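You operate a simulated robot arm through the tools that you are given. There is no shell and no other tool. Be economical: measure what you need, move in short steps, check, and stop when the job is done.

The job below is to be done with a simulated two-armed robot. You get a single attempt, and the scene is never put back.

## Task
Brake the silver turntable, lift the coil beside it onto it, turn the table to 30 and brake again.
Fine: the turntable lever is the brake: on while loading, off while turning; the coil lies in the middle.

The check looks at the end state, three seconds after you hand in, the way a careful person would. Anything else that was tipped, shoved, dropped, spilled or broken makes it a failure.

## Robot
Two 6-joint arms with two-finger parallel grippers on one trunk, on a base that drives. Base frame: it is fixed to the floor where the robot stands at the start and does not move with it; the origin is under the middle of the robot, x ahead of it, y to its left, z up. Readings come in m, rad, newtons and seconds.
The left shoulder is at the start at [0.07, 0.166, 1.415], the right one opposite. With the tool pointing down near the work surface each hand reaches from about 0.38 to 0.8 m from the robot's upright axis, wherever it stands, measured 20 degrees to its own side. Places, roughly: airing dial [1.1, 1.1, 0.9]; airing switch [0.9, 1.1, 0.9]; end lever [1, -3.2, 0.9]; force dial [1.2, -1.7, 0.9]; green switch [1.1, -1.7, 0.9]; inflow valve [1.1, -1.2, 0.9]; outflow valve [1.2, -1.2, 0.9]; press valve [1.2, -2.1, 0.9]; purple lever [0.9, 0.7, 1]; red stop [1, -3.4, 0.9]; shaker dial [0.9, -1.5, 0.9]; shaker switch [0.9, -1.4, 0.9]; silver turntable [1.1, -0.2, 0.9]; teal lever [0.9, 1, 1]; top of the silver turntable [1.1, -0.2, 0.9]; turntable lever [0.8, 0, 0.9]. Payload 3.91 kg a hand.
Tool frame (each hand has its own): the origin (TCP) lies between the finger pads and is the grasp point; the fingertips stand 0.03 m ahead of it; z points along the fingers, y is the line along which they close. Largest opening 0.11 m; finger width 0.02, thickness 0.01; the body of the gripper, 0.048 by 0.112 m, starts 0.055 m behind the TCP.
Orientation is that of the tool frame in the base frame, as a unit quaternion [w, x, y, z]. With the fingers straight down and closing along the base's y, the tool's x points along the base's -x, its y along +y and its z along -z.

## Interface
- The arms move only by the tool play_rows. It takes "left_rows", "right_rows" or both (then of equal length, played together; a hand with none holds still); each is text: rows parted by semicolons, each of 7 numbers parted by spaces: the shift along the base's x, y, z in m, then the turn, a rotation vector about the base's x, y, z in rad, then the gripper command, from -1 (fully open) to 1 (shut), values between in proportion. In form: x y z rx ry rz jaw; .... A call has 1 to 10 rows; each row is the pose to reach, as a shift and turn from the pose commanded when the call began. A row lasts 0.2 s, in which the tool goes at most 0.05 m and 0.15 rad; a call with a longer step from one row to the next is refused whole, and so is a gripper value outside its range. A pose out of reach is approached as far as the arm can. The call stops where the force on the tool passes 90 N (or 10 N more than at its start, if that is more) or the arm is blocked; 0.2 s more then pass. Each finger travels about 0.108 m/s and halts on what it meets, pressing with about 32 N; the grip force reading is that of the motor and also rises with nothing between the fingers. The clock runs only during rows and for 0.2 s after the last one: add rows that repeat a pose to give the fingers time. It gives the time, the measured TCP pose, the force on the tool (base axes), the opening and the grip force at its end, in the units of the frame above (readings bear some noise), with the torque about the TCP (base axes, N m) and any sound that the robot's microphone picked up.
- Cameras (640 x 400 px; columns grow to the right, rows downward): "scene" is now at [0.1248, -0.0185, 1.628]; the picture's right is [-0.12, -0.99, 0.00], its down [-0.74, 0.09, -0.67] and it looks along [0.66, -0.08, -0.75] (base axes); focal length 280 px, centre (320, 200). "left" rides on the left gripper at [0.077, -0.007, -0.114] in its tool frame; the picture's right is [0.09, 1.00, 0.00], its down [-0.80, 0.07, -0.59] and it looks along [-0.59, 0.05, 0.80] (tool axes); focal length 270 px, centre (320, 200). "right" rides on the right gripper at [0.077, 0.007, -0.114] in its tool frame; the picture's right is [-0.09, 1.00, 0.00], its down [-0.80, -0.07, -0.59] and it looks along [-0.59, -0.05, 0.80] (tool axes); focal length 270 px, centre (320, 200). There is no depth. A picture from a camera that has moved, and an enlarged one, comes with that camera's place and axes in the base frame and with its lens. The place of the scene camera against the robot may be out by one fixed shift of up to 0.012 m in any direction.
- grab_frame(camera): a new picture of that camera. The clock stands still meanwhile.
- lift_body(by): slides the trunk up (or, below 0, down) by that many m; the arms and the scene camera ride with it, the base frame stays. It gives what a move gives, with no picture.
- steer(legs): drives the robot by 1 to 6 legs, each [ahead, left, turn to the left] in m, m and rad, along the robot's own axes; the way and the turn of a leg run together, so that a leg with both is an arc; at most 1.5 m and 3.142 rad a leg. The arms and the cameras ride along, it lands a little off, and it stops where it bumps. It gives what a move gives.
- head_to(pan, tilt): turns the head with the scene camera to pan (to the left, within 1.501 rad either way) and tilt (down, from -0.506 to 1.204), counted from straight ahead of the robot. It gives what a move gives.
- close_up(camera, box): a new picture of the part [left, top, right, bottom] of that camera's present view, enlarged. The clock stands still meanwhile.
- sign_off(): hands the job in; it is judged then, once.

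Go step by step. Nothing tells you exact positions but the pictures and the camera data: compare them with the known pose of the tool, close in by small moves and look again before you grip or let go. The budget is 120 turns and 88 pictures, counting those below and the enlarged ones. Unless the task says otherwise, let go and move clear before handing in, and close with one line.

The tools are called after "Request:" by a JSON object that holds its "fn" and its "kwargs". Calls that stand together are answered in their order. play_rows: Moves the arms, as the interface text tells. Its arguments: {"type":"object","properties":{"left_rows":{"type":"string"},"right_rows":{"type":"string"}},"required":[]} The other tools are called the same way: lift_body (by) slides the trunk up or down; steer (legs) drives the base; head_to (pan, tilt) turns the head that bears the scene camera; grab_frame (camera) takes a picture; close_up (camera, box) takes an enlarged picture of a part of a camera's view; sign_off () hands the job in.

At the start:

```text
clock: 0.0
left_position: [0.5933, 0.2806, 0.9988]
left_orientation: [0.001, 0.0, 1.0, 0.0]
left_force: [-0.3, 0.2, 0.1]
left_moment: [-0.02, -0.02, 0.01]
left_width: 0.1102
left_grasp_force: 0.1
right_position: [0.6487, -0.25, 1.0008]
right_orientation: [0.0, 0.0, 1.0, 0.001]
right_force: [0.4, -1.0, 0.0]
right_moment: [0.01, 0.02, -0.02]
right_width: 0.1099
right_grasp_force: 0.0
trunk travel left (down, up): [-0.91, 0.03]
robot x, y, heading: [0.0005, 0.0002, 0.002]
head pan, tilt: [-0.119, 0.841]
```

scene: 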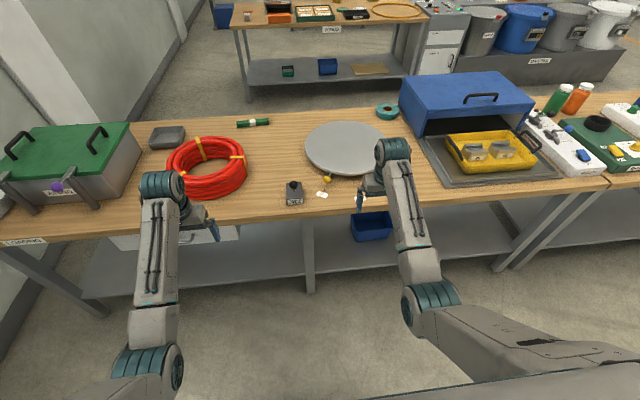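
right: 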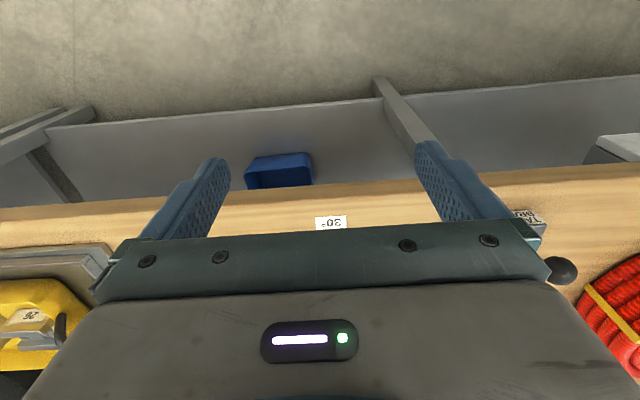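
left: 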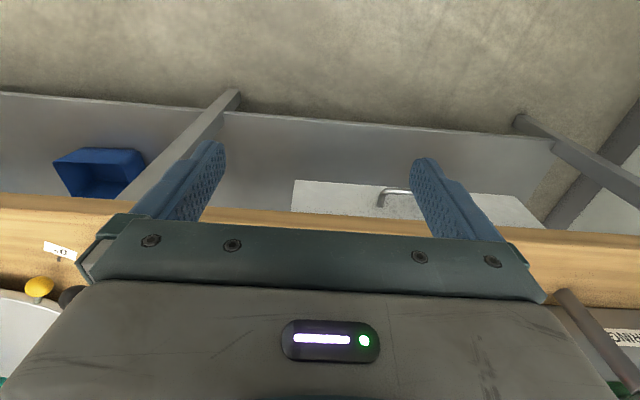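

I see the silver turntable ahead right, a red coil left of it, and a small lever box between them. I'll look closer at the turntable, lever and coil.

Request:
{"fn": "close_up", "kwargs": {"camera": "scene", "box": [270, 100, 430, 220]}}

Request:
{"fn": "close_up", "kwargs": {"camera": "scene", "box": [140, 100, 300, 220]}}

```text
3.33 times, centred on (350, 160) of scene
camera zoom: at [0.1248, -0.0185, 1.628], right [-0.12, -0.99, 0.0], down [-0.74, 0.09, -0.67], along [0.66, -0.08, -0.75], focal length 933 px, centre (220, 333)
```

zoom: 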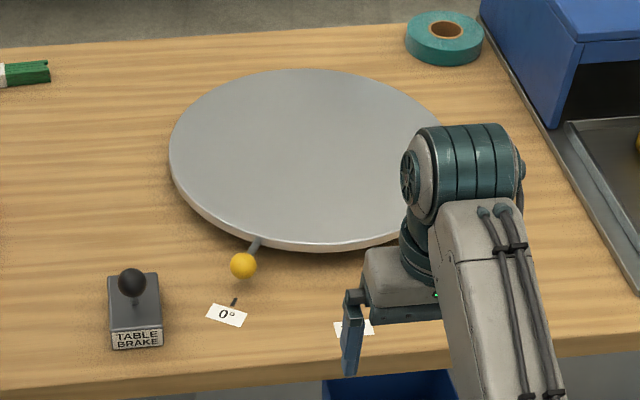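

```text
3.33 times, centred on (220, 160) of scene
camera zoom: at [0.1248, -0.0185, 1.628], right [-0.12, -0.99, 0.0], down [-0.74, 0.09, -0.67], along [0.66, -0.08, -0.75], focal length 933 px, centre (653, 333)
```

zoom: 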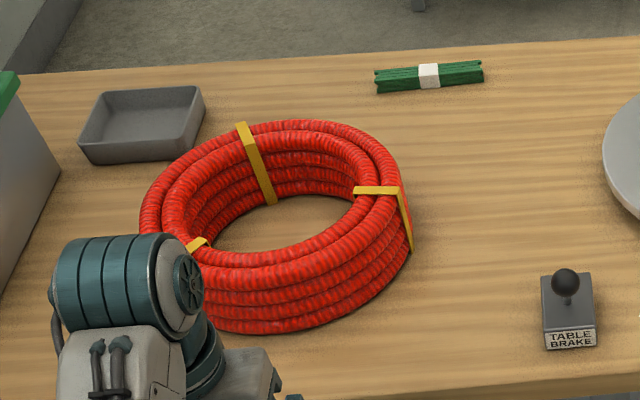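

Brake box is around (0.85, 0.0), the yellow knob of the table points to 0°, and a second label is hidden behind my right hand. I'll raise both hands and pull them back, then look again.

Request:
{"fn": "play_rows", "kwargs": {"left_rows": "0 0 0.05 0 0 0 -1;0 0 0.1 0 0 0 -1;0 0 0.15 0 0 0 -1;0 0.05 0.18 0 0 0 -1;0 0.1 0.18 0 0 0 -1", "right_rows": "0 0 0.05 0 0 0 -1;0 0 0.1 0 0 0 -1;0 0 0.15 0 0 0 -1;0 -0.05 0.18 0 0 0 -1;0 -0.1 0.18 0 0 0 -1"}}

Request:
{"fn": "steer", "kwargs": {"legs": [[0.2, 0, 0]]}}

Request:
{"fn": "head_to", "kwargs": {"pan": 0.0, "tilt": 0.9}}

Request:
{"fn": "grab_frame", "kwargs": {"camera": "scene"}}

```text
refused: row 4 steps farther than a row can; nothing moved
```

```text
clock: 1.6
left_position: [0.795, 0.2766, 1.0018]
left_orientation: [0.003, 0.001, 1.0, 0.0]
left_force: [0.0, -1.3, 0.2]
left_moment: [-0.01, -0.01, 0.0]
left_width: 0.1101
left_grasp_force: 0.2
right_position: [0.8472, -0.2512, 1.0014]
right_orientation: [0.002, 0.001, 1.0, 0.0]
right_force: [0.3, -0.1, -0.1]
right_moment: [-0.01, -0.03, 0.03]
right_width: 0.11
right_grasp_force: 0.1
trunk travel left (down, up): [-0.91, 0.03]
robot x, y, heading: [0.2004, 0.0021, -0.006]
head pan, tilt: [-0.119, 0.841]
```

```text
clock: 2.3
left_position: [0.7954, 0.2776, 0.9977]
left_orientation: [0.002, 0.002, 1.0, 0.0]
left_force: [0.1, -0.7, -0.2]
left_moment: [0.0, 0.0, -0.02]
left_width: 0.1098
left_grasp_force: 0.1
right_position: [0.8499, -0.2518, 0.9994]
right_orientation: [0.001, 0.002, 1.0, 0.0]
right_force: [0.9, 0.5, -0.2]
right_moment: [0.03, 0.01, 0.01]
right_width: 0.1101
right_grasp_force: 0.1
trunk travel left (down, up): [-0.91, 0.03]
robot x, y, heading: [0.2041, 0.0, -0.006]
head pan, tilt: [0.0, 0.901]
```

```text
82 pictures are left
camera scene: at [0.3238, -0.01, 1.6235], right [0.0, -1.0, 0.0], down [-0.78, 0.0, -0.62], along [0.62, 0.0, -0.78], focal length 280 px, centre (320, 200)
```

scene: 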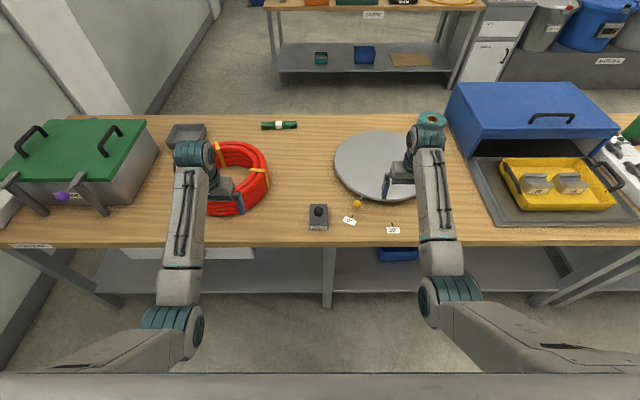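

The drive went through clear of everything although the raise was refused. Now I raise the hands properly and move them to the sides.

Request:
{"fn": "play_rows", "kwargs": {"left_rows": "0 0 0.05 0 0 0 -1;0 0 0.1 0 0 0 -1;0 0 0.15 0 0 0 -1;0 0.04 0.17 0 0 0 -1;-0.03 0.08 0.17 0 0 0 -1;-0.06 0.11 0.17 0 0 0 -1", "right_rows": "0 0 0.05 0 0 0 -1;0 0 0.1 0 0 0 -1;0 0 0.15 0 0 0 -1;0 -0.04 0.17 0 0 0 -1;-0.03 -0.08 0.17 0 0 0 -1;-0.06 -0.11 0.17 0 0 0 -1"}}

Request:
{"fn": "grab_frame", "kwargs": {"camera": "scene"}}

Request:
{"fn": "grab_frame", "kwargs": {"camera": "left"}}

Request:
{"fn": "grab_frame", "kwargs": {"camera": "right"}}

```text
clock: 3.7
left_position: [0.6926, 0.4361, 1.0948]
left_orientation: [0.019, 0.004, 0.999, -0.03]
left_force: [-2.6, 3.0, 3.8]
left_moment: [-0.25, -0.2, -0.02]
left_width: 0.1097
left_grasp_force: 0.0
left hand out of reach, approached as far as the arm can: row 1, 2, 3, 4, 5, 6
right_position: [0.8953, -0.3518, 1.0854]
right_orientation: [0.002, 0.002, 1.0, 0.001]
right_force: [-0.2, -0.1, -0.3]
right_moment: [0.04, 0.01, 0.0]
right_width: 0.1102
right_grasp_force: 0.1
right hand out of reach, approached as far as the arm can: row 1, 2, 3, 4, 5, 6
trunk travel left (down, up): [-0.91, 0.03]
robot x, y, heading: [0.2044, -0.0016, -0.003]
head pan, tilt: [0.0, 0.901]
```

```text
81 pictures are left
camera scene: at [0.3221, -0.0084, 1.6235], right [0.0, -1.0, 0.0], down [-0.78, 0.0, -0.62], along [0.62, 0.0, -0.78], focal length 280 px, centre (320, 200)
```

scene: 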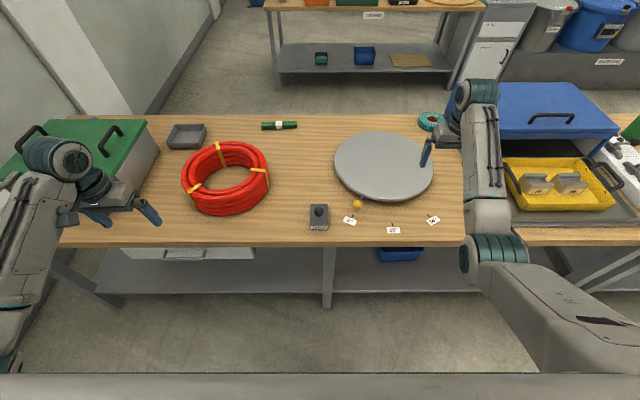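

```text
80 pictures are left
camera left: at [0.6111, 0.4381, 1.2063], right [-0.08, 0.99, -0.06], down [0.78, 0.1, 0.62], along [0.62, 0.0, -0.78], focal length 270 px, centre (320, 200)
```

left: 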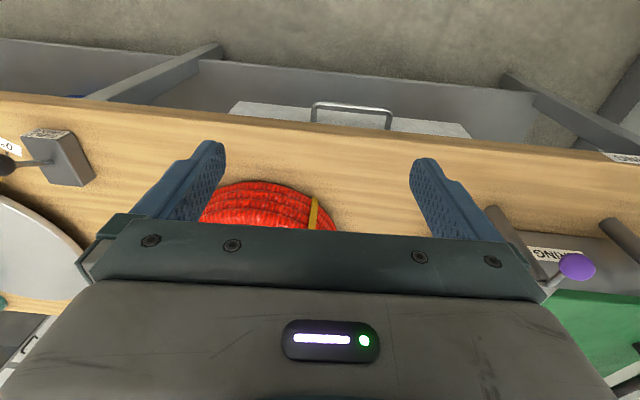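

```text
79 pictures are left
camera right: at [0.8186, -0.3448, 1.199], right [0.09, 1.0, 0.0], down [0.8, -0.07, 0.6], along [0.59, -0.05, -0.8], focal length 270 px, centre (320, 200)
```

right: 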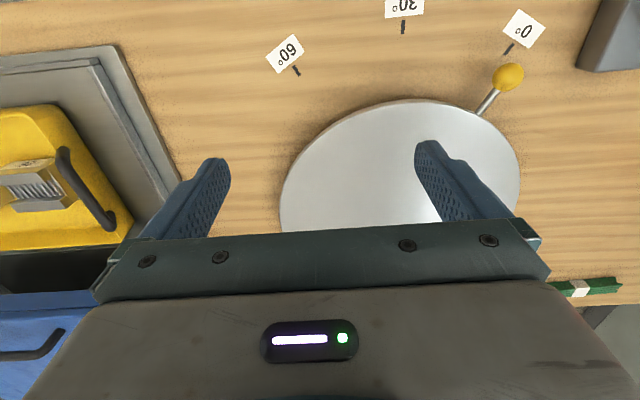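

Labels 0°, 30° and 60° with tick marks are visible; the knob sits at 0°. I take enlarged views for measurement.

Request:
{"fn": "close_up", "kwargs": {"camera": "scene", "box": [300, 110, 460, 240]}}

Request:
{"fn": "close_up", "kwargs": {"camera": "scene", "box": [290, 180, 370, 240]}}

Request:
{"fn": "close_up", "kwargs": {"camera": "scene", "box": [160, 110, 300, 230]}}

Request:
{"fn": "close_up", "kwargs": {"camera": "left", "box": [0, 80, 160, 200]}}

```text
3.08 times, centred on (380, 175) of scene
camera zoom: at [0.3221, -0.0084, 1.6235], right [0.0, -1.0, 0.0], down [-0.78, 0.0, -0.62], along [0.62, 0.0, -0.78], focal length 861 px, centre (135, 277)
```

zoom: 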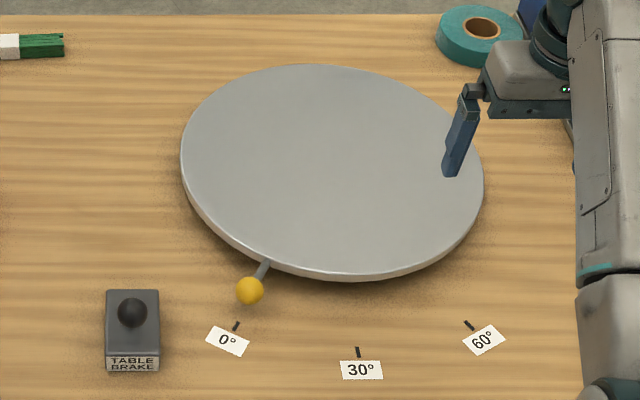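

```text
6.67 times, centred on (330, 210) of scene
camera zoom: at [0.3221, -0.0084, 1.6235], right [0.0, -1.0, 0.0], down [-0.78, 0.0, -0.62], along [0.62, 0.0, -0.78], focal length 1866 px, centre (253, 133)
```

zoom: 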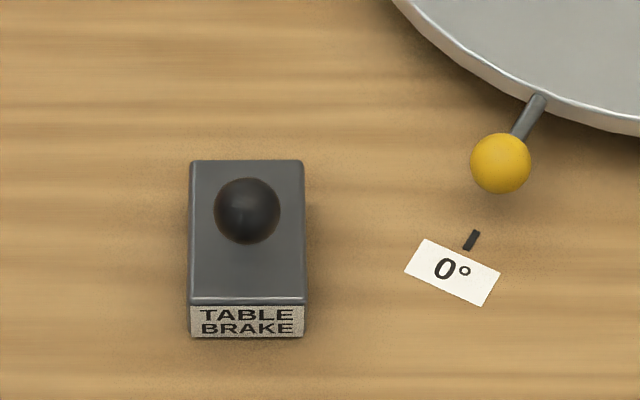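

```text
3.33 times, centred on (230, 170) of scene
camera zoom: at [0.3221, -0.0084, 1.6235], right [0.0, -1.0, 0.0], down [-0.78, 0.0, -0.62], along [0.62, 0.0, -0.78], focal length 933 px, centre (620, 300)
```

zoom: 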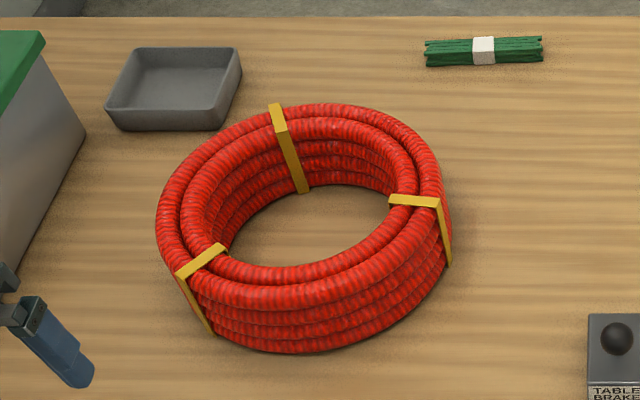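

```text
3.33 times, centred on (80, 140) of left
camera zoom: at [0.6111, 0.4381, 1.2063], right [-0.08, 0.99, -0.06], down [0.78, 0.1, 0.62], along [0.62, 0.0, -0.78], focal length 901 px, centre (1120, 400)
```

zoom: 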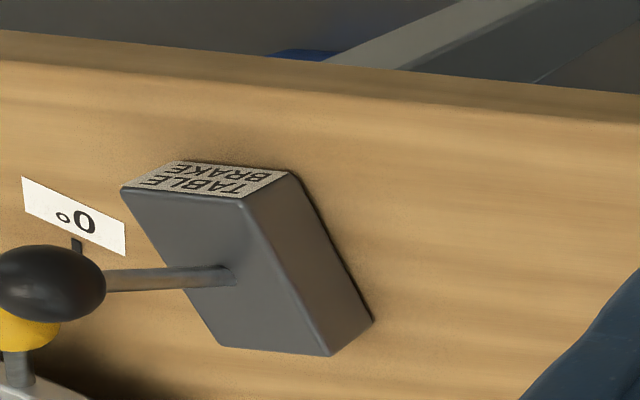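

The lever leans towards me; the knob is near (0.90, -0.13), turntable centre about (1.10, -0.25), coil centre about (1.0, 0.32), with some height doubt. I first bring both hands to a reachable pose, low steps, to know their commanded poses.

Request:
{"fn": "play_rows", "kwargs": {"left_rows": "0 0 -0.05 0 0 0 -1;0 0 -0.1 0 0 0 -1", "right_rows": "0 0.04 -0.03 0 0 0 -1;0.02 0.08 -0.05 0 0 0 -1"}}

```text
clock: 4.3
left_position: [0.6894, 0.4553, 1.0103]
left_orientation: [0.0, 0.003, 1.0, -0.001]
left_force: [-0.4, 0.2, 0.2]
left_moment: [-0.01, 0.03, 0.01]
left_width: 0.1102
left_grasp_force: 0.0
right_position: [0.9196, -0.2742, 1.0301]
right_orientation: [0.0, 0.002, 1.0, -0.002]
right_force: [0.2, 0.5, -0.3]
right_moment: [0.01, 0.02, 0.01]
right_width: 0.1101
right_grasp_force: 0.0
trunk travel left (down, up): [-0.91, 0.03]
robot x, y, heading: [0.201, 0.0018, -0.004]
head pan, tilt: [0.0, 0.901]
```

The shifts are relative to where the hand really is. Now I move the right hand above the knob and look with its camera.

Request:
{"fn": "play_rows", "kwargs": {"right_rows": "-0.01 0.045 -0.01 0 0 0 -1;-0.015 0.09 -0.02 0 0 0 -1;-0.02 0.135 -0.03 0 0 0 -1;-0.02 0.14 -0.04 0 0 0 -1"}}

Request:
{"fn": "grab_frame", "kwargs": {"camera": "right"}}

Request:
{"fn": "grab_frame", "kwargs": {"camera": "scene"}}

```text
clock: 5.3
left_position: [0.687, 0.4549, 1.0122]
left_orientation: [0.002, 0.002, 1.0, 0.001]
left_force: [0.1, 0.2, 0.0]
left_moment: [0.04, -0.04, 0.01]
left_width: 0.1097
left_grasp_force: 0.1
right_position: [0.8969, -0.1393, 0.9924]
right_orientation: [0.0, 0.002, 1.0, 0.0]
right_force: [0.4, 0.6, 0.6]
right_moment: [0.04, -0.04, 0.02]
right_width: 0.1097
right_grasp_force: 0.1
trunk travel left (down, up): [-0.91, 0.03]
robot x, y, heading: [0.2036, -0.0011, -0.003]
head pan, tilt: [0.0, 0.901]
```

```text
74 pictures are left
camera right: at [0.8202, -0.1315, 1.1053], right [0.09, 1.0, 0.0], down [0.8, -0.07, 0.59], along [0.59, -0.05, -0.8], focal length 270 px, centre (320, 200)
```

right: 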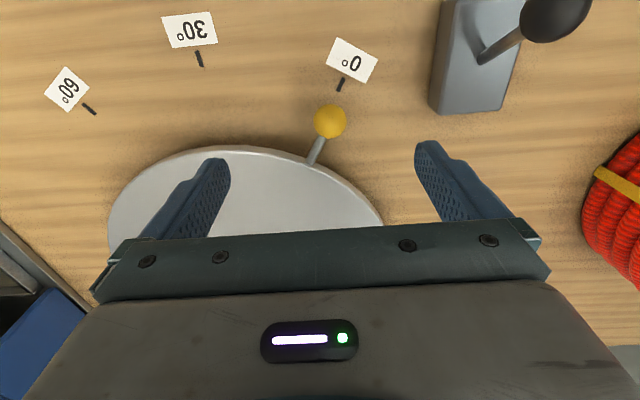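

```text
73 pictures are left
camera scene: at [0.3244, -0.0112, 1.6235], right [0.0, -1.0, 0.0], down [-0.78, 0.0, -0.62], along [0.62, 0.0, -0.78], focal length 280 px, centre (320, 200)
```

scene: 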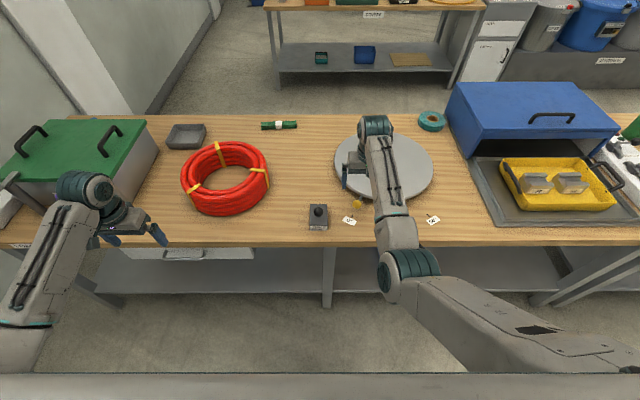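

The knob lies just under the hand, about (0.907, -0.131). I narrow the fingers and lower over it to see alignment.

Request:
{"fn": "play_rows", "kwargs": {"right_rows": "0.008 0.006 0 0 0 0 -0.1;0.008 0.006 -0.03 0 0 0 -0.1;0.008 0.006 -0.06 0 0 0 -0.1;0.008 0.006 -0.08 0 0 0 -0.1;0.008 0.006 -0.095 0 0 0 -0.1;0.008 0.006 -0.095 0 0 0 -0.1"}}

Request:
{"fn": "grab_frame", "kwargs": {"camera": "right"}}

Request:
{"fn": "close_up", "kwargs": {"camera": "scene", "box": [300, 110, 460, 240]}}

```text
clock: 6.7
left_position: [0.6871, 0.4555, 1.0132]
left_orientation: [0.002, 0.002, 1.0, 0.0]
left_force: [0.9, 0.3, 0.3]
left_moment: [-0.02, 0.02, 0.01]
left_width: 0.1101
left_grasp_force: 0.1
right_position: [0.9047, -0.1354, 0.8989]
right_orientation: [0.0, 0.001, 1.0, 0.0]
right_force: [0.4, 0.0, 0.3]
right_moment: [0.02, -0.01, -0.01]
right_width: 0.0603
right_grasp_force: 0.0
trunk travel left (down, up): [-0.91, 0.03]
robot x, y, heading: [0.2044, -0.0039, -0.005]
head pan, tilt: [0.0, 0.901]
```

```text
72 pictures are left
camera right: at [0.828, -0.1269, 1.0121], right [0.09, 1.0, 0.0], down [0.8, -0.07, 0.59], along [0.59, -0.05, -0.8], focal length 270 px, centre (320, 200)
```

right: 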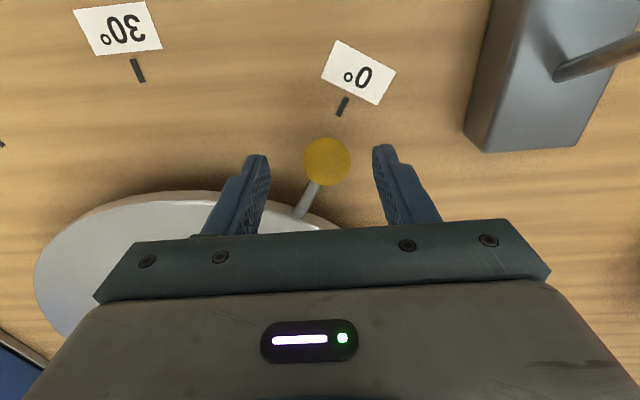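

```text
3.08 times, centred on (380, 175) of scene
camera zoom: at [0.3241, -0.0101, 1.6235], right [0.0, -1.0, 0.0], down [-0.78, 0.0, -0.62], along [0.62, 0.0, -0.78], focal length 861 px, centre (135, 277)
```

zoom: 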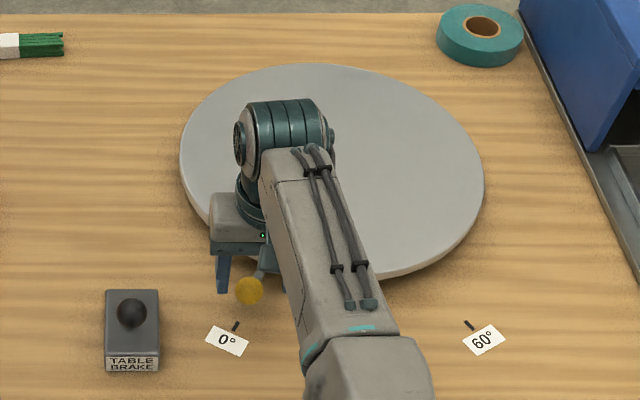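

Triangulated, the knob is at about (0.911, -0.131, 0.86). I lower a bit around it and close gently, then look at the force.

Request:
{"fn": "play_rows", "kwargs": {"right_rows": "0.005 0.004 -0.01 0 0 0 -0.1;0.005 0.004 -0.022 0 0 0 -0.1;0.005 0.004 -0.022 0 0 0 0.2;0.005 0.004 -0.022 0 0 0 0.5;0.005 0.004 -0.022 0 0 0 0.6;0.005 0.004 -0.022 0 0 0 0.6"}}

Request:
{"fn": "grab_frame", "kwargs": {"camera": "right"}}

```text
clock: 8.1
left_position: [0.6872, 0.4545, 1.0133]
left_orientation: [0.002, 0.002, 1.0, 0.0]
left_force: [-0.9, 0.3, 0.1]
left_moment: [-0.03, 0.01, -0.02]
left_width: 0.1097
left_grasp_force: 0.0
right_position: [0.9107, -0.1308, 0.8782]
right_orientation: [0.0, 0.002, 1.0, 0.0]
right_force: [-1.0, 0.6, -3.0]
right_moment: [0.03, -0.2, -0.06]
right_width: 0.0315
right_grasp_force: 45.4
trunk travel left (down, up): [-0.91, 0.03]
robot x, y, heading: [0.1988, -0.0023, -0.001]
head pan, tilt: [0.0, 0.901]
```

```text
70 pictures are left
camera right: at [0.8341, -0.1244, 0.9911], right [0.09, 1.0, 0.0], down [0.8, -0.07, 0.59], along [0.59, -0.05, -0.8], focal length 270 px, centre (320, 200)
```

right: 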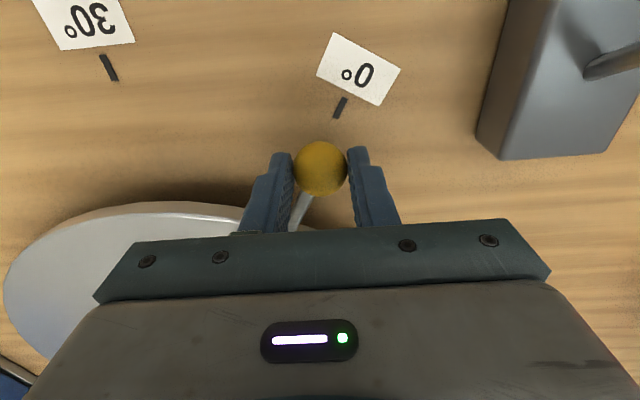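

The knob is held, 31 mm across. Now a 10 mm test pull along the tangent to see whether the brake is on.

Request:
{"fn": "play_rows", "kwargs": {"right_rows": "-0.0015 -0.0026 0 0 0 0.012 0.6;-0.003 -0.0052 0 0 0 0.025 0.6;-0.005 -0.0087 0 0 0 0.043 0.6;-0.005 -0.0087 0 0 0 0.043 0.6"}}

Request:
{"fn": "grab_frame", "kwargs": {"camera": "right"}}

```text
clock: 9.1
left_position: [0.6875, 0.4562, 1.0123]
left_orientation: [0.002, 0.003, 1.0, -0.001]
left_force: [0.7, -1.0, -0.2]
left_moment: [0.01, -0.02, -0.03]
left_width: 0.11
left_grasp_force: 0.0
right_position: [0.9065, -0.1387, 0.878]
right_orientation: [0.002, -0.02, 1.0, 0.0]
right_force: [9.9, -5.0, 9.5]
right_moment: [-0.24, 0.6, -0.01]
right_width: 0.0312
right_grasp_force: 44.9
trunk travel left (down, up): [-0.91, 0.03]
robot x, y, heading: [0.2035, -0.0014, -0.002]
head pan, tilt: [0.0, 0.901]
```

```text
69 pictures are left
camera right: at [0.8289, -0.1358, 0.9908], right [0.05, 1.0, 0.0], down [0.8, -0.04, 0.6], along [0.6, -0.03, -0.8], focal length 270 px, centre (320, 200)
```

right: 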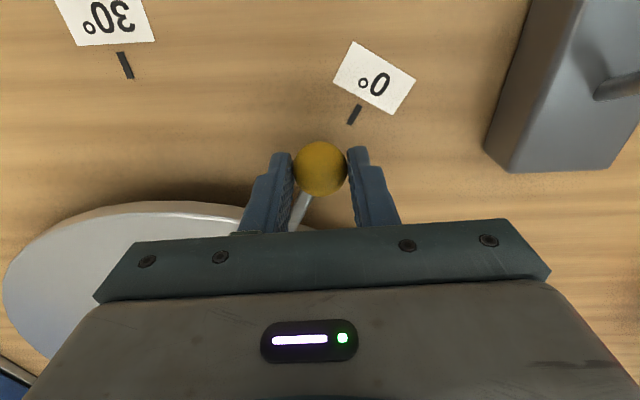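

The table turned freely, so the brake is off with the lever leaning towards me; away must be on. I let go, rise, and go to the lever's near side with shut fingers (ball about (0.837, -0.005, 0.928)).

Request:
{"fn": "play_rows", "kwargs": {"right_rows": "0 0 0 0 0 0 -0.1;0 0 0 0 0 0 -0.1;0 0 0.05 0 0 -0.02 -0.1;0 0 0.1 0 0 -0.043 -0.1;-0.04 0.02 0.12 0 0 -0.043 0.3;-0.08 0.045 0.12 0 0 -0.043 1;-0.11 0.08 0.12 0 0 -0.043 1;-0.12 0.12 0.12 0 0 -0.043 1;-0.12 0.134 0.11 0 0 -0.043 1;-0.12 0.134 0.11 0 0 -0.043 1"}}

Request:
{"fn": "grab_frame", "kwargs": {"camera": "right"}}

Request:
{"fn": "close_up", "kwargs": {"camera": "scene", "box": [280, 140, 440, 240]}}

```text
clock: 11.5
left_position: [0.6871, 0.4539, 1.0129]
left_orientation: [0.001, 0.002, 1.0, 0.0]
left_force: [-1.2, 0.7, -0.2]
left_moment: [0.0, -0.01, 0.01]
left_width: 0.1099
left_grasp_force: 0.2
right_position: [0.8393, -0.1208, 0.9825]
right_orientation: [0.023, 0.03, 0.998, -0.054]
right_force: [-0.1, 0.0, 0.1]
right_moment: [0.03, -0.01, -0.02]
right_width: 0.0
right_grasp_force: 32.2
right hand out of reach, approached as far as the arm can: row 8, 9, 10
trunk travel left (down, up): [-0.91, 0.03]
robot x, y, heading: [0.2009, 0.0011, -0.004]
head pan, tilt: [0.0, 0.901]
stopped in row 10 (right hand): the arm was blocked; the commanded pose is now the measured one
```

```text
68 pictures are left
camera right: at [0.7583, -0.0962, 1.0913], right [0.15, 0.98, -0.1], down [0.77, -0.05, 0.64], along [0.62, -0.17, -0.76], focal length 270 px, centre (320, 200)
```

right: 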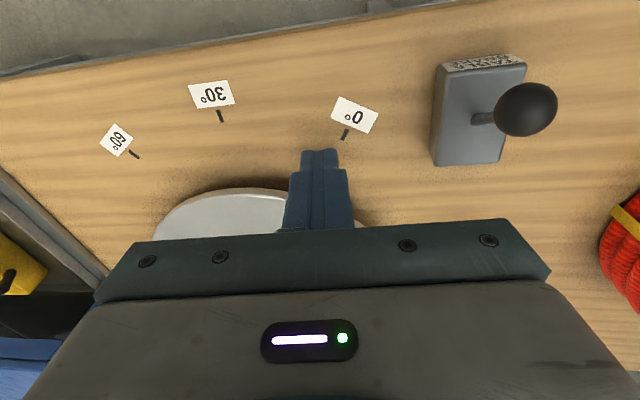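

```text
4.00 times, centred on (360, 190) of scene
camera zoom: at [0.3245, -0.0104, 1.6235], right [0.0, -1.0, 0.0], down [-0.78, 0.0, -0.62], along [0.62, 0.0, -0.78], focal length 1120 px, centre (160, 240)
```

zoom: 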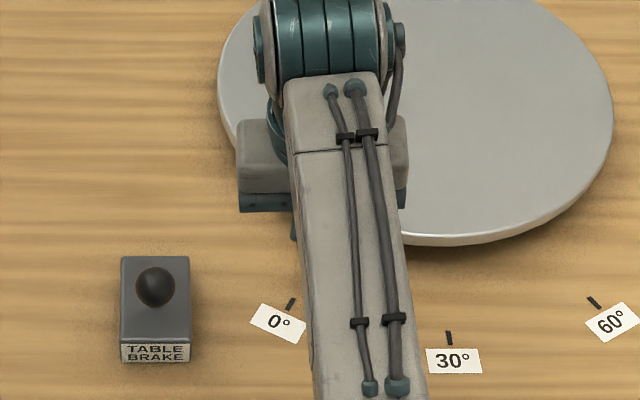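

The right arm can't reach across to the midline, so I'll straighten it and drive left 0.3 m; that puts the lever in the right hand's range and the coil straight ahead.

Request:
{"fn": "play_rows", "kwargs": {"left_rows": "0 -0.04 0 0 0 0 -1;0 -0.08 0 0 0 0 -1;0 -0.12 0 0 0 0 -1;0 -0.12 0 0 0 0 -1", "right_rows": "-0.01 -0.04 0.005 0.04 0.015 0.02 1;-0.03 -0.08 0.01 0.08 0.03 0.04 1;-0.05 -0.11 0.02 0.108 0.046 0.06 1;-0.05 -0.11 0.02 0.108 0.046 0.06 1"}}

Request:
{"fn": "steer", "kwargs": {"legs": [[0, 0.3, 0]]}}

Request:
{"fn": "grab_frame", "kwargs": {"camera": "right"}}

Request:
{"fn": "grab_frame", "kwargs": {"camera": "scene"}}

```text
clock: 12.5
left_position: [0.6831, 0.3501, 0.9874]
left_orientation: [0.003, 0.003, 1.0, -0.002]
left_force: [-0.4, 1.1, -0.5]
left_moment: [-0.02, 0.0, 0.03]
left_width: 0.1101
left_grasp_force: 0.0
left hand out of reach, approached as far as the arm can: row 2, 3, 4
right_position: [0.7926, -0.2238, 0.9939]
right_orientation: [0.0, -0.002, 1.0, 0.002]
right_force: [-0.2, -0.3, 0.1]
right_moment: [0.0, -0.02, 0.01]
right_width: 0.0003
right_grasp_force: 32.8
right hand out of reach, approached as far as the arm can: row 3, 4
trunk travel left (down, up): [-0.91, 0.03]
robot x, y, heading: [0.2007, 0.0003, -0.005]
head pan, tilt: [0.0, 0.901]
```

```text
clock: 14.5
left_position: [0.6877, 0.6435, 0.9888]
left_orientation: [0.003, 0.006, 1.0, 0.0]
left_force: [-0.4, -0.9, 0.3]
left_moment: [0.0, -0.02, 0.01]
left_width: 0.1098
left_grasp_force: 0.0
right_position: [0.791, 0.0667, 0.9938]
right_orientation: [0.0, 0.003, 1.0, 0.003]
right_force: [0.4, -0.2, 0.7]
right_moment: [0.03, -0.03, 0.0]
right_width: 0.0
right_grasp_force: 32.2
trunk travel left (down, up): [-0.91, 0.03]
robot x, y, heading: [0.2057, 0.2967, -0.013]
head pan, tilt: [0.0, 0.901]
```

```text
66 pictures are left
camera right: at [0.7154, 0.0734, 1.1074], right [0.1, 1.0, 0.01], down [0.8, -0.08, 0.59], along [0.59, -0.05, -0.8], focal length 270 px, centre (320, 200)
```

right: 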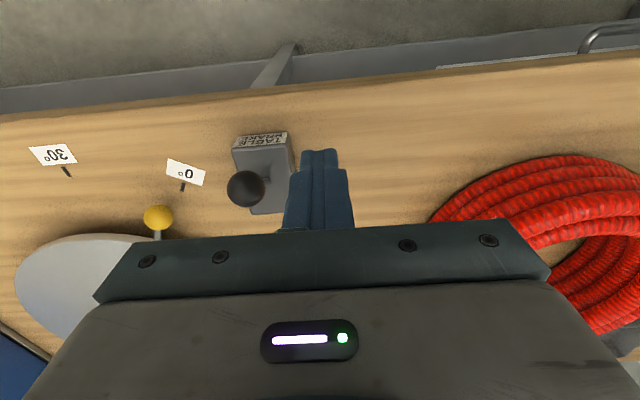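

```text
65 pictures are left
camera scene: at [0.3264, 0.2845, 1.6235], right [-0.01, -1.0, 0.0], down [-0.78, 0.01, -0.62], along [0.62, -0.01, -0.78], focal length 280 px, centre (320, 200)
```

scene: 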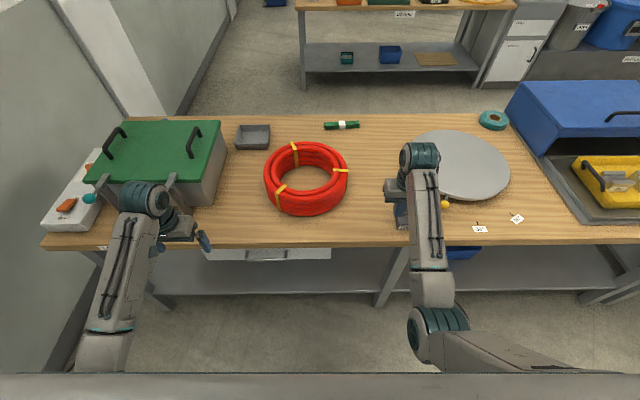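

Ball is at about (0.832, 0.0, 0.928). I lower the shut fingers behind it and look.

Request:
{"fn": "play_rows", "kwargs": {"right_rows": "-0.008 -0.035 0 0 0 0 1;-0.008 -0.067 0 0 0 0 1;-0.008 -0.067 -0.03 0 0 0 1;-0.008 -0.067 -0.053 0 0 0 1;-0.008 -0.067 -0.053 0 0 0 1"}}

Request:
{"fn": "grab_frame", "kwargs": {"camera": "right"}}

```text
clock: 15.7
left_position: [0.6874, 0.6431, 0.9883]
left_orientation: [0.003, 0.006, 1.0, -0.001]
left_force: [0.1, -0.7, -0.2]
left_moment: [0.0, 0.02, 0.0]
left_width: 0.1103
left_grasp_force: 0.0
right_position: [0.7832, 0.0009, 0.9414]
right_orientation: [0.0, 0.003, 1.0, 0.003]
right_force: [0.4, 0.0, -0.3]
right_moment: [0.01, 0.01, 0.02]
right_width: 0.0
right_grasp_force: 31.9
right hand out of reach, approached as far as the arm can: row 1
trunk travel left (down, up): [-0.91, 0.03]
robot x, y, heading: [0.2038, 0.2973, -0.012]
head pan, tilt: [0.0, 0.901]
```

```text
64 pictures are left
camera right: at [0.7065, 0.0078, 1.0542], right [0.1, 1.0, 0.01], down [0.8, -0.08, 0.59], along [0.59, -0.05, -0.8], focal length 270 px, centre (320, 200)
```

right: 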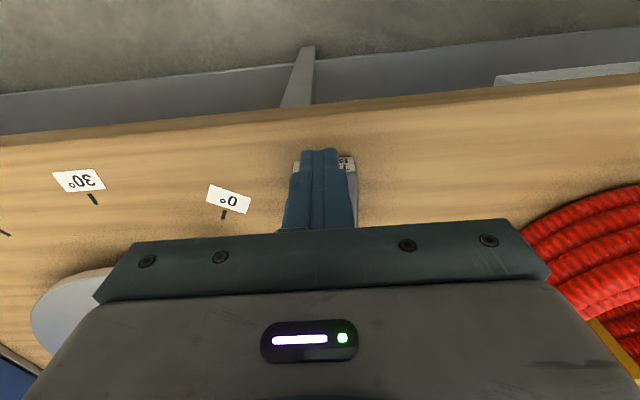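

The ball is hidden right behind the fingers, so they are lined up. Push ahead in small steps.

Request:
{"fn": "play_rows", "kwargs": {"right_rows": "0.015 0 0 0 0 0 1;0.03 0 0 0 0 0 1;0.04 0 0 0 0 0 1;0.05 0 0 0 0 0 1;0.06 0 0 0 0 0 1;0.07 0 0 0 0 0 1;0.08 0 0 0 0 0 1;0.088 0 0 0 0 0 1"}}

Request:
{"fn": "close_up", "kwargs": {"camera": "scene", "box": [360, 140, 520, 240]}}

```text
clock: 17.5
left_position: [0.6895, 0.6437, 0.9873]
left_orientation: [0.004, 0.006, 1.0, -0.001]
left_force: [-1.0, -0.3, -0.1]
left_moment: [-0.05, 0.02, 0.01]
left_width: 0.1101
left_grasp_force: 0.1
right_position: [0.8723, 0.0037, 0.9417]
right_orientation: [0.0, 0.003, 1.0, 0.002]
right_force: [-0.7, 0.3, 0.2]
right_moment: [0.01, 0.0, 0.03]
right_width: 0.0
right_grasp_force: 31.9
trunk travel left (down, up): [-0.91, 0.03]
robot x, y, heading: [0.2061, 0.2966, -0.011]
head pan, tilt: [0.0, 0.901]
```

```text
4.00 times, centred on (440, 190) of scene
camera zoom: at [0.3267, 0.287, 1.6235], right [-0.01, -1.0, 0.0], down [-0.78, 0.01, -0.62], along [0.62, -0.01, -0.78], focal length 1120 px, centre (-160, 240)
```

zoom: 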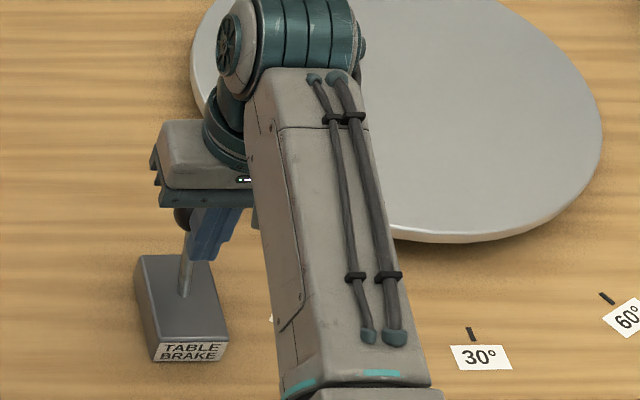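

The lever now leans away from me. I back off a little, rise and check that it stays.

Request:
{"fn": "play_rows", "kwargs": {"right_rows": "-0.02 0 0 0 0 0 1;-0.03 0 0.04 0 0 0 1;-0.04 0.03 0.06 0 0 0 1;-0.06 0.07 0.06 0 0 0 1;-0.09 0.1 0.06 0 0 0 0;-0.09 0.1 0.06 0 0 0 -1"}}

Request:
{"fn": "close_up", "kwargs": {"camera": "scene", "box": [360, 140, 520, 240]}}

Request:
{"fn": "grab_frame", "kwargs": {"camera": "right"}}

```text
clock: 18.9
left_position: [0.6881, 0.6437, 0.9873]
left_orientation: [0.004, 0.006, 1.0, -0.001]
left_force: [0.3, -0.1, 0.7]
left_moment: [-0.03, 0.0, -0.03]
left_width: 0.1098
left_grasp_force: 0.0
right_position: [0.7838, 0.0992, 0.9937]
right_orientation: [0.002, 0.003, 1.0, 0.003]
right_force: [-0.8, -0.1, -0.3]
right_moment: [0.06, 0.0, -0.01]
right_width: 0.1103
right_grasp_force: 0.1
right hand out of reach, approached as far as the arm can: row 5, 6
trunk travel left (down, up): [-0.91, 0.03]
robot x, y, heading: [0.2034, 0.2986, -0.011]
head pan, tilt: [0.0, 0.901]
```

```text
4.00 times, centred on (440, 190) of scene
camera zoom: at [0.3273, 0.2862, 1.6234], right [-0.01, -1.0, 0.0], down [-0.78, 0.01, -0.62], along [0.62, -0.01, -0.78], focal length 1120 px, centre (-160, 240)
```

zoom: 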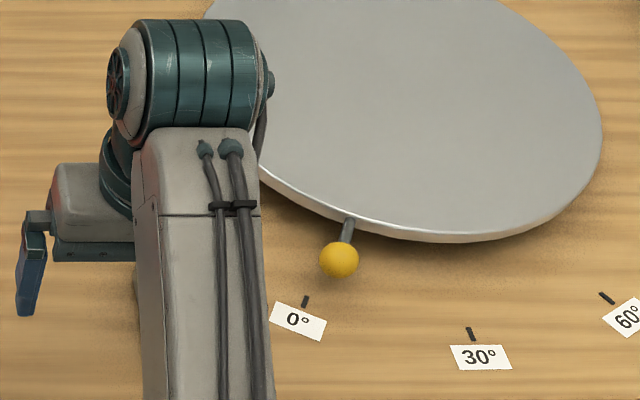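

```text
61 pictures are left
camera right: at [0.7081, 0.105, 1.1069], right [0.1, 1.0, 0.01], down [0.8, -0.08, 0.6], along [0.59, -0.05, -0.8], focal length 270 px, centre (320, 200)
```

right: 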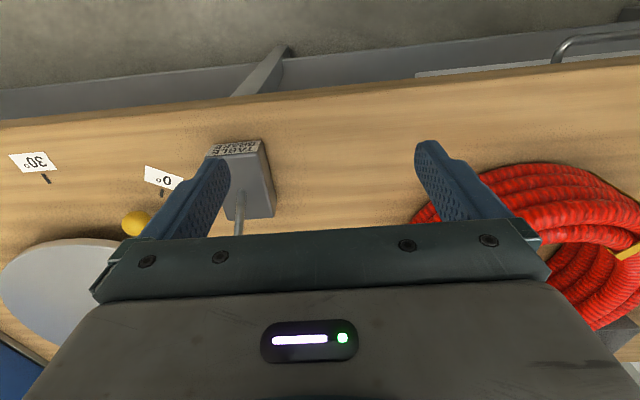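

The brake lever stays thrown. Next I raise the trunk, bring the left hand in and drive closer to the coil.

Request:
{"fn": "lift_body", "kwargs": {"by": 0.03}}

Request:
{"fn": "play_rows", "kwargs": {"left_rows": "0.03 -0.035 0.01 0 0 0 -1;0.06 -0.07 0.02 0 0 0 -1;0.09 -0.105 0.02 0 0 0 -1;0.11 -0.14 0.02 0 0 0 -1", "right_rows": "0.01 0 0.01 0 0 0 -1;0.02 0.01 0.02 0 0 0 -1;0.03 0.02 0.02 0 0 0 -1;0.03 0.02 0.02 0 0 0 -1"}}

Request:
{"fn": "steer", "kwargs": {"legs": [[0.12, 0, 0]]}}

Request:
{"fn": "grab_frame", "kwargs": {"camera": "scene"}}

Request:
{"fn": "grab_frame", "kwargs": {"camera": "left"}}

Request:
{"fn": "grab_frame", "kwargs": {"camera": "right"}}

```text
clock: 19.7
left_position: [0.6882, 0.644, 1.0178]
left_orientation: [0.004, 0.005, 1.0, -0.001]
left_force: [-0.6, 0.3, 0.3]
left_moment: [0.0, 0.01, 0.02]
left_width: 0.1101
left_grasp_force: 0.0
right_position: [0.785, 0.0991, 1.0236]
right_orientation: [0.003, 0.003, 1.0, 0.002]
right_force: [-0.1, -0.2, -0.6]
right_moment: [-0.01, 0.0, 0.01]
right_width: 0.11
right_grasp_force: 0.0
trunk travel left (down, up): [-0.94, 0.0]
robot x, y, heading: [0.2048, 0.2948, -0.011]
head pan, tilt: [0.0, 0.901]
```

```text
clock: 20.7
left_position: [0.8007, 0.5016, 1.0296]
left_orientation: [0.005, 0.007, 1.0, 0.0]
left_force: [0.4, 0.2, -0.5]
left_moment: [0.01, 0.02, 0.02]
left_width: 0.1099
left_grasp_force: 0.0
left hand out of reach, approached as far as the arm can: row 1, 2, 3, 4
right_position: [0.8157, 0.1169, 1.0436]
right_orientation: [0.002, 0.003, 1.0, 0.003]
right_force: [0.5, -0.4, -0.8]
right_moment: [0.01, -0.02, -0.03]
right_width: 0.11
right_grasp_force: 0.1
right hand out of reach, approached as far as the arm can: row 1, 2
trunk travel left (down, up): [-0.94, 0.0]
robot x, y, heading: [0.2034, 0.2972, -0.015]
head pan, tilt: [0.0, 0.901]
```

```text
clock: 21.9
left_position: [0.9108, 0.503, 1.032]
left_orientation: [0.007, 0.005, 1.0, -0.001]
left_force: [-0.1, -0.2, 0.8]
left_moment: [0.02, 0.02, 0.0]
left_width: 0.1098
left_grasp_force: 0.1
right_position: [0.9277, 0.1187, 1.0451]
right_orientation: [0.004, 0.002, 1.0, 0.003]
right_force: [-0.1, 0.5, -0.1]
right_moment: [0.01, -0.01, 0.01]
right_width: 0.1099
right_grasp_force: 0.0
trunk travel left (down, up): [-0.94, 0.0]
robot x, y, heading: [0.3215, 0.2935, -0.012]
head pan, tilt: [0.0, 0.901]
```

```text
60 pictures are left
camera scene: at [0.4354, 0.2857, 1.6539], right [-0.01, -1.0, 0.0], down [-0.78, 0.01, -0.62], along [0.62, -0.01, -0.78], focal length 280 px, centre (320, 200)
```

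scene: 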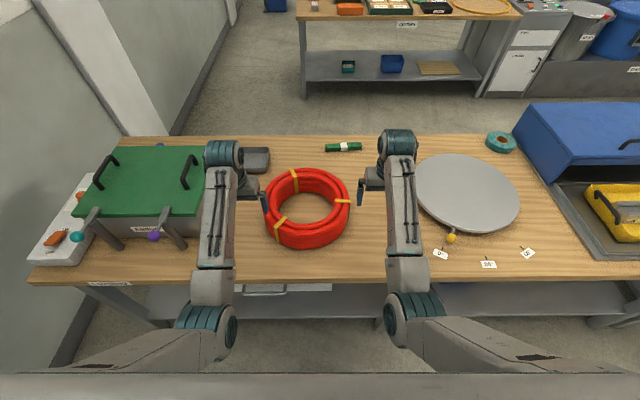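

```text
59 pictures are left
camera left: at [0.8329, 0.498, 1.1445], right [-0.08, 1.0, 0.0], down [0.79, 0.06, 0.6], along [0.6, 0.04, -0.8], focal length 270 px, centre (320, 200)
```

left: 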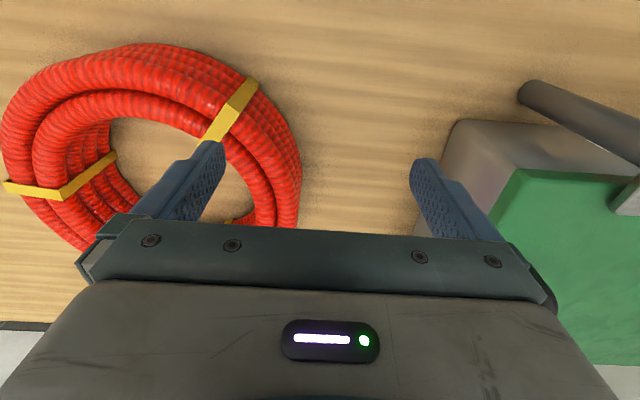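

```text
58 pictures are left
camera right: at [0.8494, 0.1253, 1.158], right [0.09, 1.0, 0.01], down [0.8, -0.08, 0.6], along [0.6, -0.05, -0.8], focal length 270 px, centre (320, 200)
```

right: 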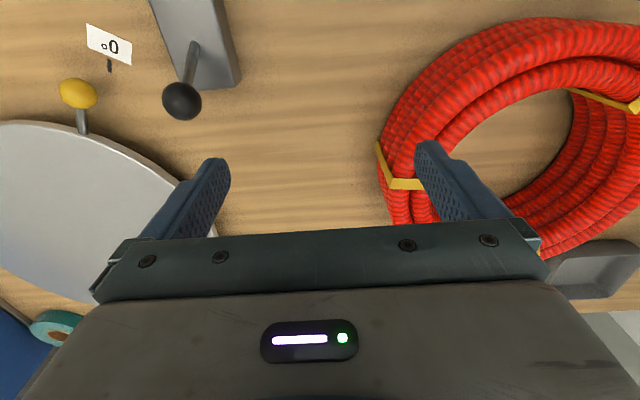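

Lever clearly points away now. I take enlarged views of the coil to fix its centre and height.

Request:
{"fn": "close_up", "kwargs": {"camera": "scene", "box": [240, 150, 380, 260]}}

```text
3.64 times, centred on (310, 205) of scene
camera zoom: at [0.4354, 0.2857, 1.6539], right [-0.01, -1.0, 0.0], down [-0.78, 0.01, -0.62], along [0.62, -0.01, -0.78], focal length 1018 px, centre (356, 182)
```

zoom: 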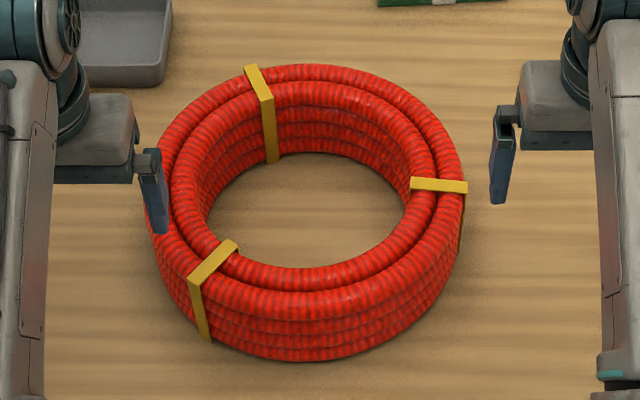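

Coil centre comes out near (1.016, 0.32), top about 0.93, ring 5 cm wide, outer radius 0.14. I centre the robot on it and bring both hands above the ring's left and right sides.

Request:
{"fn": "steer", "kwargs": {"legs": [[0, 0.028, 0.012]]}}

Request:
{"fn": "play_rows", "kwargs": {"left_rows": "0.03 -0.03 0 0 0 0 -1;0.06 -0.06 0 0 0 0 -1;0.09 -0.09 0 0 0 0 -1;0.105 -0.095 0 0 0 0 -1;0.105 -0.095 0 0 0 0 -1", "right_rows": "0.03 0.02 0 0 0 0 -1;0.06 0.04 0 0 0 0 -1;0.085 0.055 -0.01 0 0 0 -1;0.088 0.06 -0.015 0 0 0 -1;0.088 0.06 -0.015 0 0 0 -1"}}

Request:
{"fn": "grab_frame", "kwargs": {"camera": "left"}}

Request:
{"fn": "grab_frame", "kwargs": {"camera": "right"}}

Request:
{"fn": "close_up", "kwargs": {"camera": "scene", "box": [240, 150, 380, 260]}}

```text
clock: 22.7
left_position: [0.9125, 0.5322, 1.0294]
left_orientation: [0.004, 0.0, 1.0, 0.001]
left_force: [0.0, -1.0, -0.9]
left_moment: [0.09, -0.01, 0.0]
left_width: 0.1101
left_grasp_force: 0.0
right_position: [0.9325, 0.1475, 1.0415]
right_orientation: [0.001, -0.003, 1.0, 0.005]
right_force: [-0.3, 0.0, -0.3]
right_moment: [0.06, -0.01, -0.04]
right_width: 0.11
right_grasp_force: 0.0
trunk travel left (down, up): [-0.94, 0.0]
robot x, y, heading: [0.3189, 0.3236, 0.0]
head pan, tilt: [0.0, 0.901]
```

```text
clock: 23.9
left_position: [1.0179, 0.4435, 1.0293]
left_orientation: [0.006, -0.001, 1.0, -0.001]
left_force: [-0.8, -0.1, -0.5]
left_moment: [-0.01, 0.04, 0.04]
left_width: 0.1098
left_grasp_force: 0.0
right_position: [1.0193, 0.215, 1.0289]
right_orientation: [0.002, -0.003, 1.0, 0.001]
right_force: [0.2, 0.3, -0.2]
right_moment: [0.02, -0.04, -0.01]
right_width: 0.1099
right_grasp_force: 0.0
trunk travel left (down, up): [-0.94, 0.0]
robot x, y, heading: [0.3146, 0.3226, 0.004]
head pan, tilt: [0.0, 0.901]
```

```text
56 pictures are left
camera left: at [0.9397, 0.4367, 1.1427], right [-0.09, 1.0, 0.0], down [0.79, 0.07, 0.6], along [0.6, 0.05, -0.8], focal length 270 px, centre (320, 200)
```

left: 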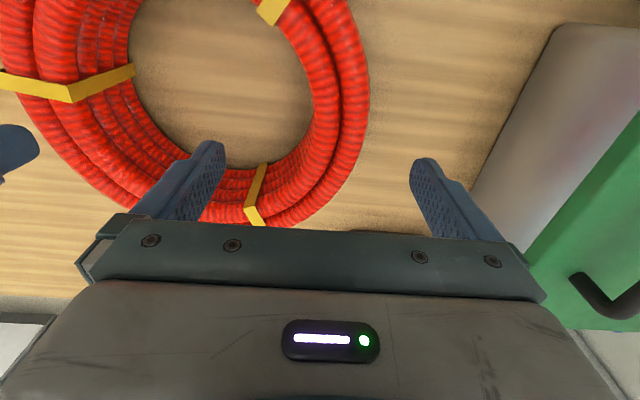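

```text
55 pictures are left
camera right: at [0.9426, 0.2197, 1.141], right [0.08, 1.0, 0.0], down [0.8, -0.07, 0.6], along [0.6, -0.05, -0.8], focal length 270 px, centre (320, 200)
```

right: 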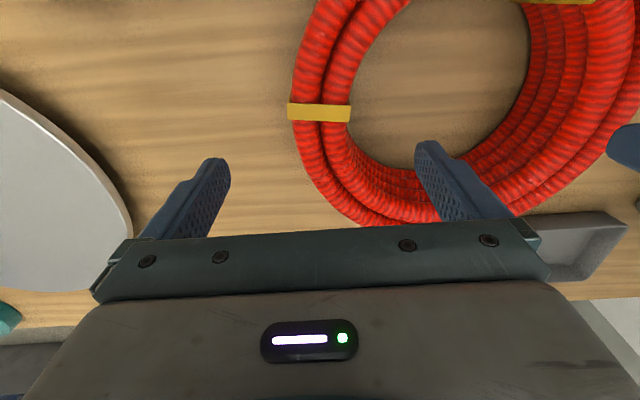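

```text
3.64 times, centred on (310, 205) of scene
camera zoom: at [0.4397, 0.3146, 1.6535], right [0.0, -1.0, 0.0], down [-0.78, 0.0, -0.62], along [0.62, 0.0, -0.78], focal length 1018 px, centre (356, 182)
```

zoom: 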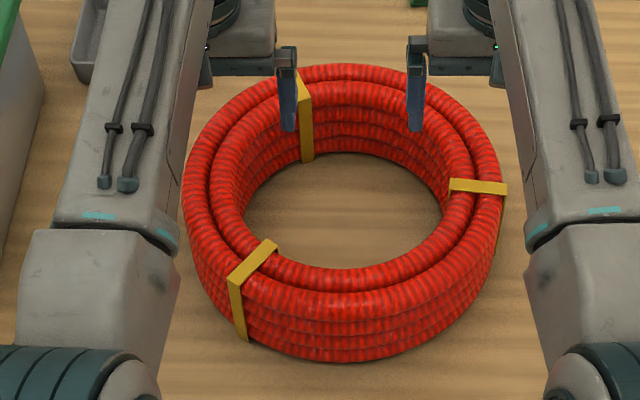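

By the hand cameras the ring's right side is at y 0.191–0.238 and the left at 0.436–0.482, at x ≈ 1.013. I align and go down part way, then look.

Request:
{"fn": "play_rows", "kwargs": {"left_rows": "-0.006 0.0155 0 0 0 0 -1;-0.006 0.0155 -0.04 0 0 0 -1;-0.006 0.0155 -0.07 0 0 0 -1;-0.006 0.0155 -0.09 0 0 0 -1;-0.006 0.0155 -0.09 0 0 0 -1", "right_rows": "-0.007 0 0 0 0 0 -1;-0.007 0 -0.04 0 0 0 -1;-0.007 0 -0.07 0 0 0 -1;-0.007 0 -0.09 0 0 0 -1;-0.007 0 -0.09 0 0 0 -1"}}

Request:
{"fn": "grab_frame", "kwargs": {"camera": "left"}}

Request:
{"fn": "grab_frame", "kwargs": {"camera": "right"}}

Request:
{"fn": "close_up", "kwargs": {"camera": "scene", "box": [240, 150, 380, 260]}}

```text
clock: 25.1
left_position: [1.0095, 0.4584, 0.9392]
left_orientation: [0.006, -0.001, 1.0, 0.0]
left_force: [0.3, -0.6, -1.1]
left_moment: [0.01, -0.01, -0.01]
left_width: 0.1101
left_grasp_force: 0.0
right_position: [1.0125, 0.2155, 0.938]
right_orientation: [0.001, -0.004, 1.0, 0.002]
right_force: [0.2, -0.4, -0.5]
right_moment: [-0.02, 0.0, -0.03]
right_width: 0.11
right_grasp_force: 0.1
trunk travel left (down, up): [-0.94, 0.0]
robot x, y, heading: [0.3192, 0.3245, 0.002]
head pan, tilt: [0.0, 0.901]
```

```text
53 pictures are left
camera left: at [0.9317, 0.4524, 1.0534], right [-0.09, 1.0, 0.0], down [0.79, 0.07, 0.6], along [0.6, 0.05, -0.8], focal length 270 px, centre (320, 200)
```

left: 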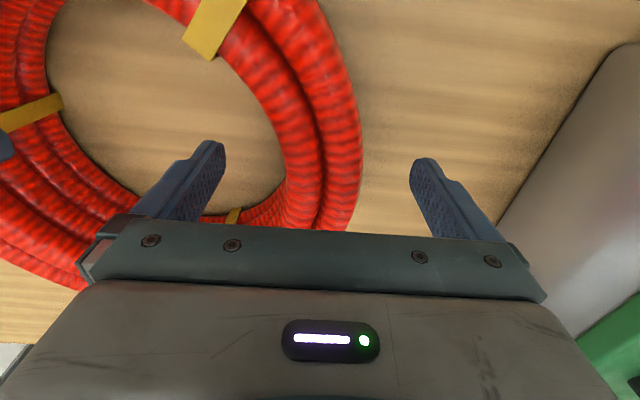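

```text
52 pictures are left
camera right: at [0.9358, 0.2208, 1.0517], right [0.08, 1.0, 0.0], down [0.8, -0.07, 0.6], along [0.6, -0.05, -0.8], focal length 270 px, centre (320, 200)
```

right: 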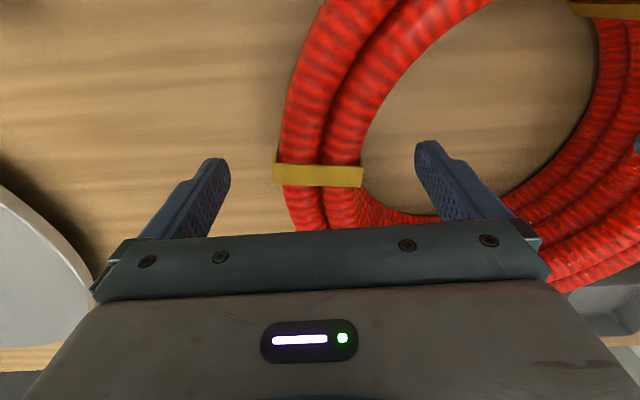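

```text
3.64 times, centred on (310, 205) of scene
camera zoom: at [0.4396, 0.3155, 1.6535], right [0.0, -1.0, 0.0], down [-0.78, 0.0, -0.62], along [0.62, 0.0, -0.78], focal length 1018 px, centre (356, 182)
```

zoom: 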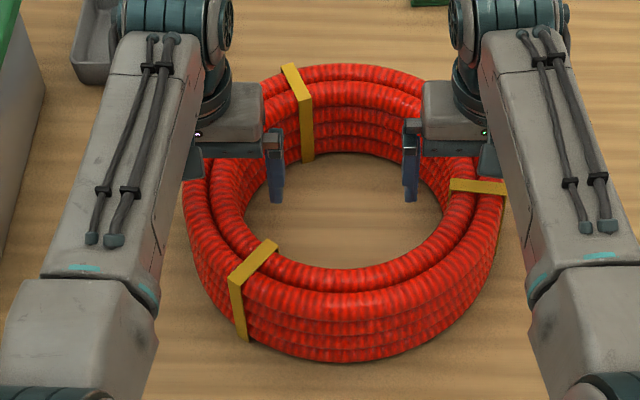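

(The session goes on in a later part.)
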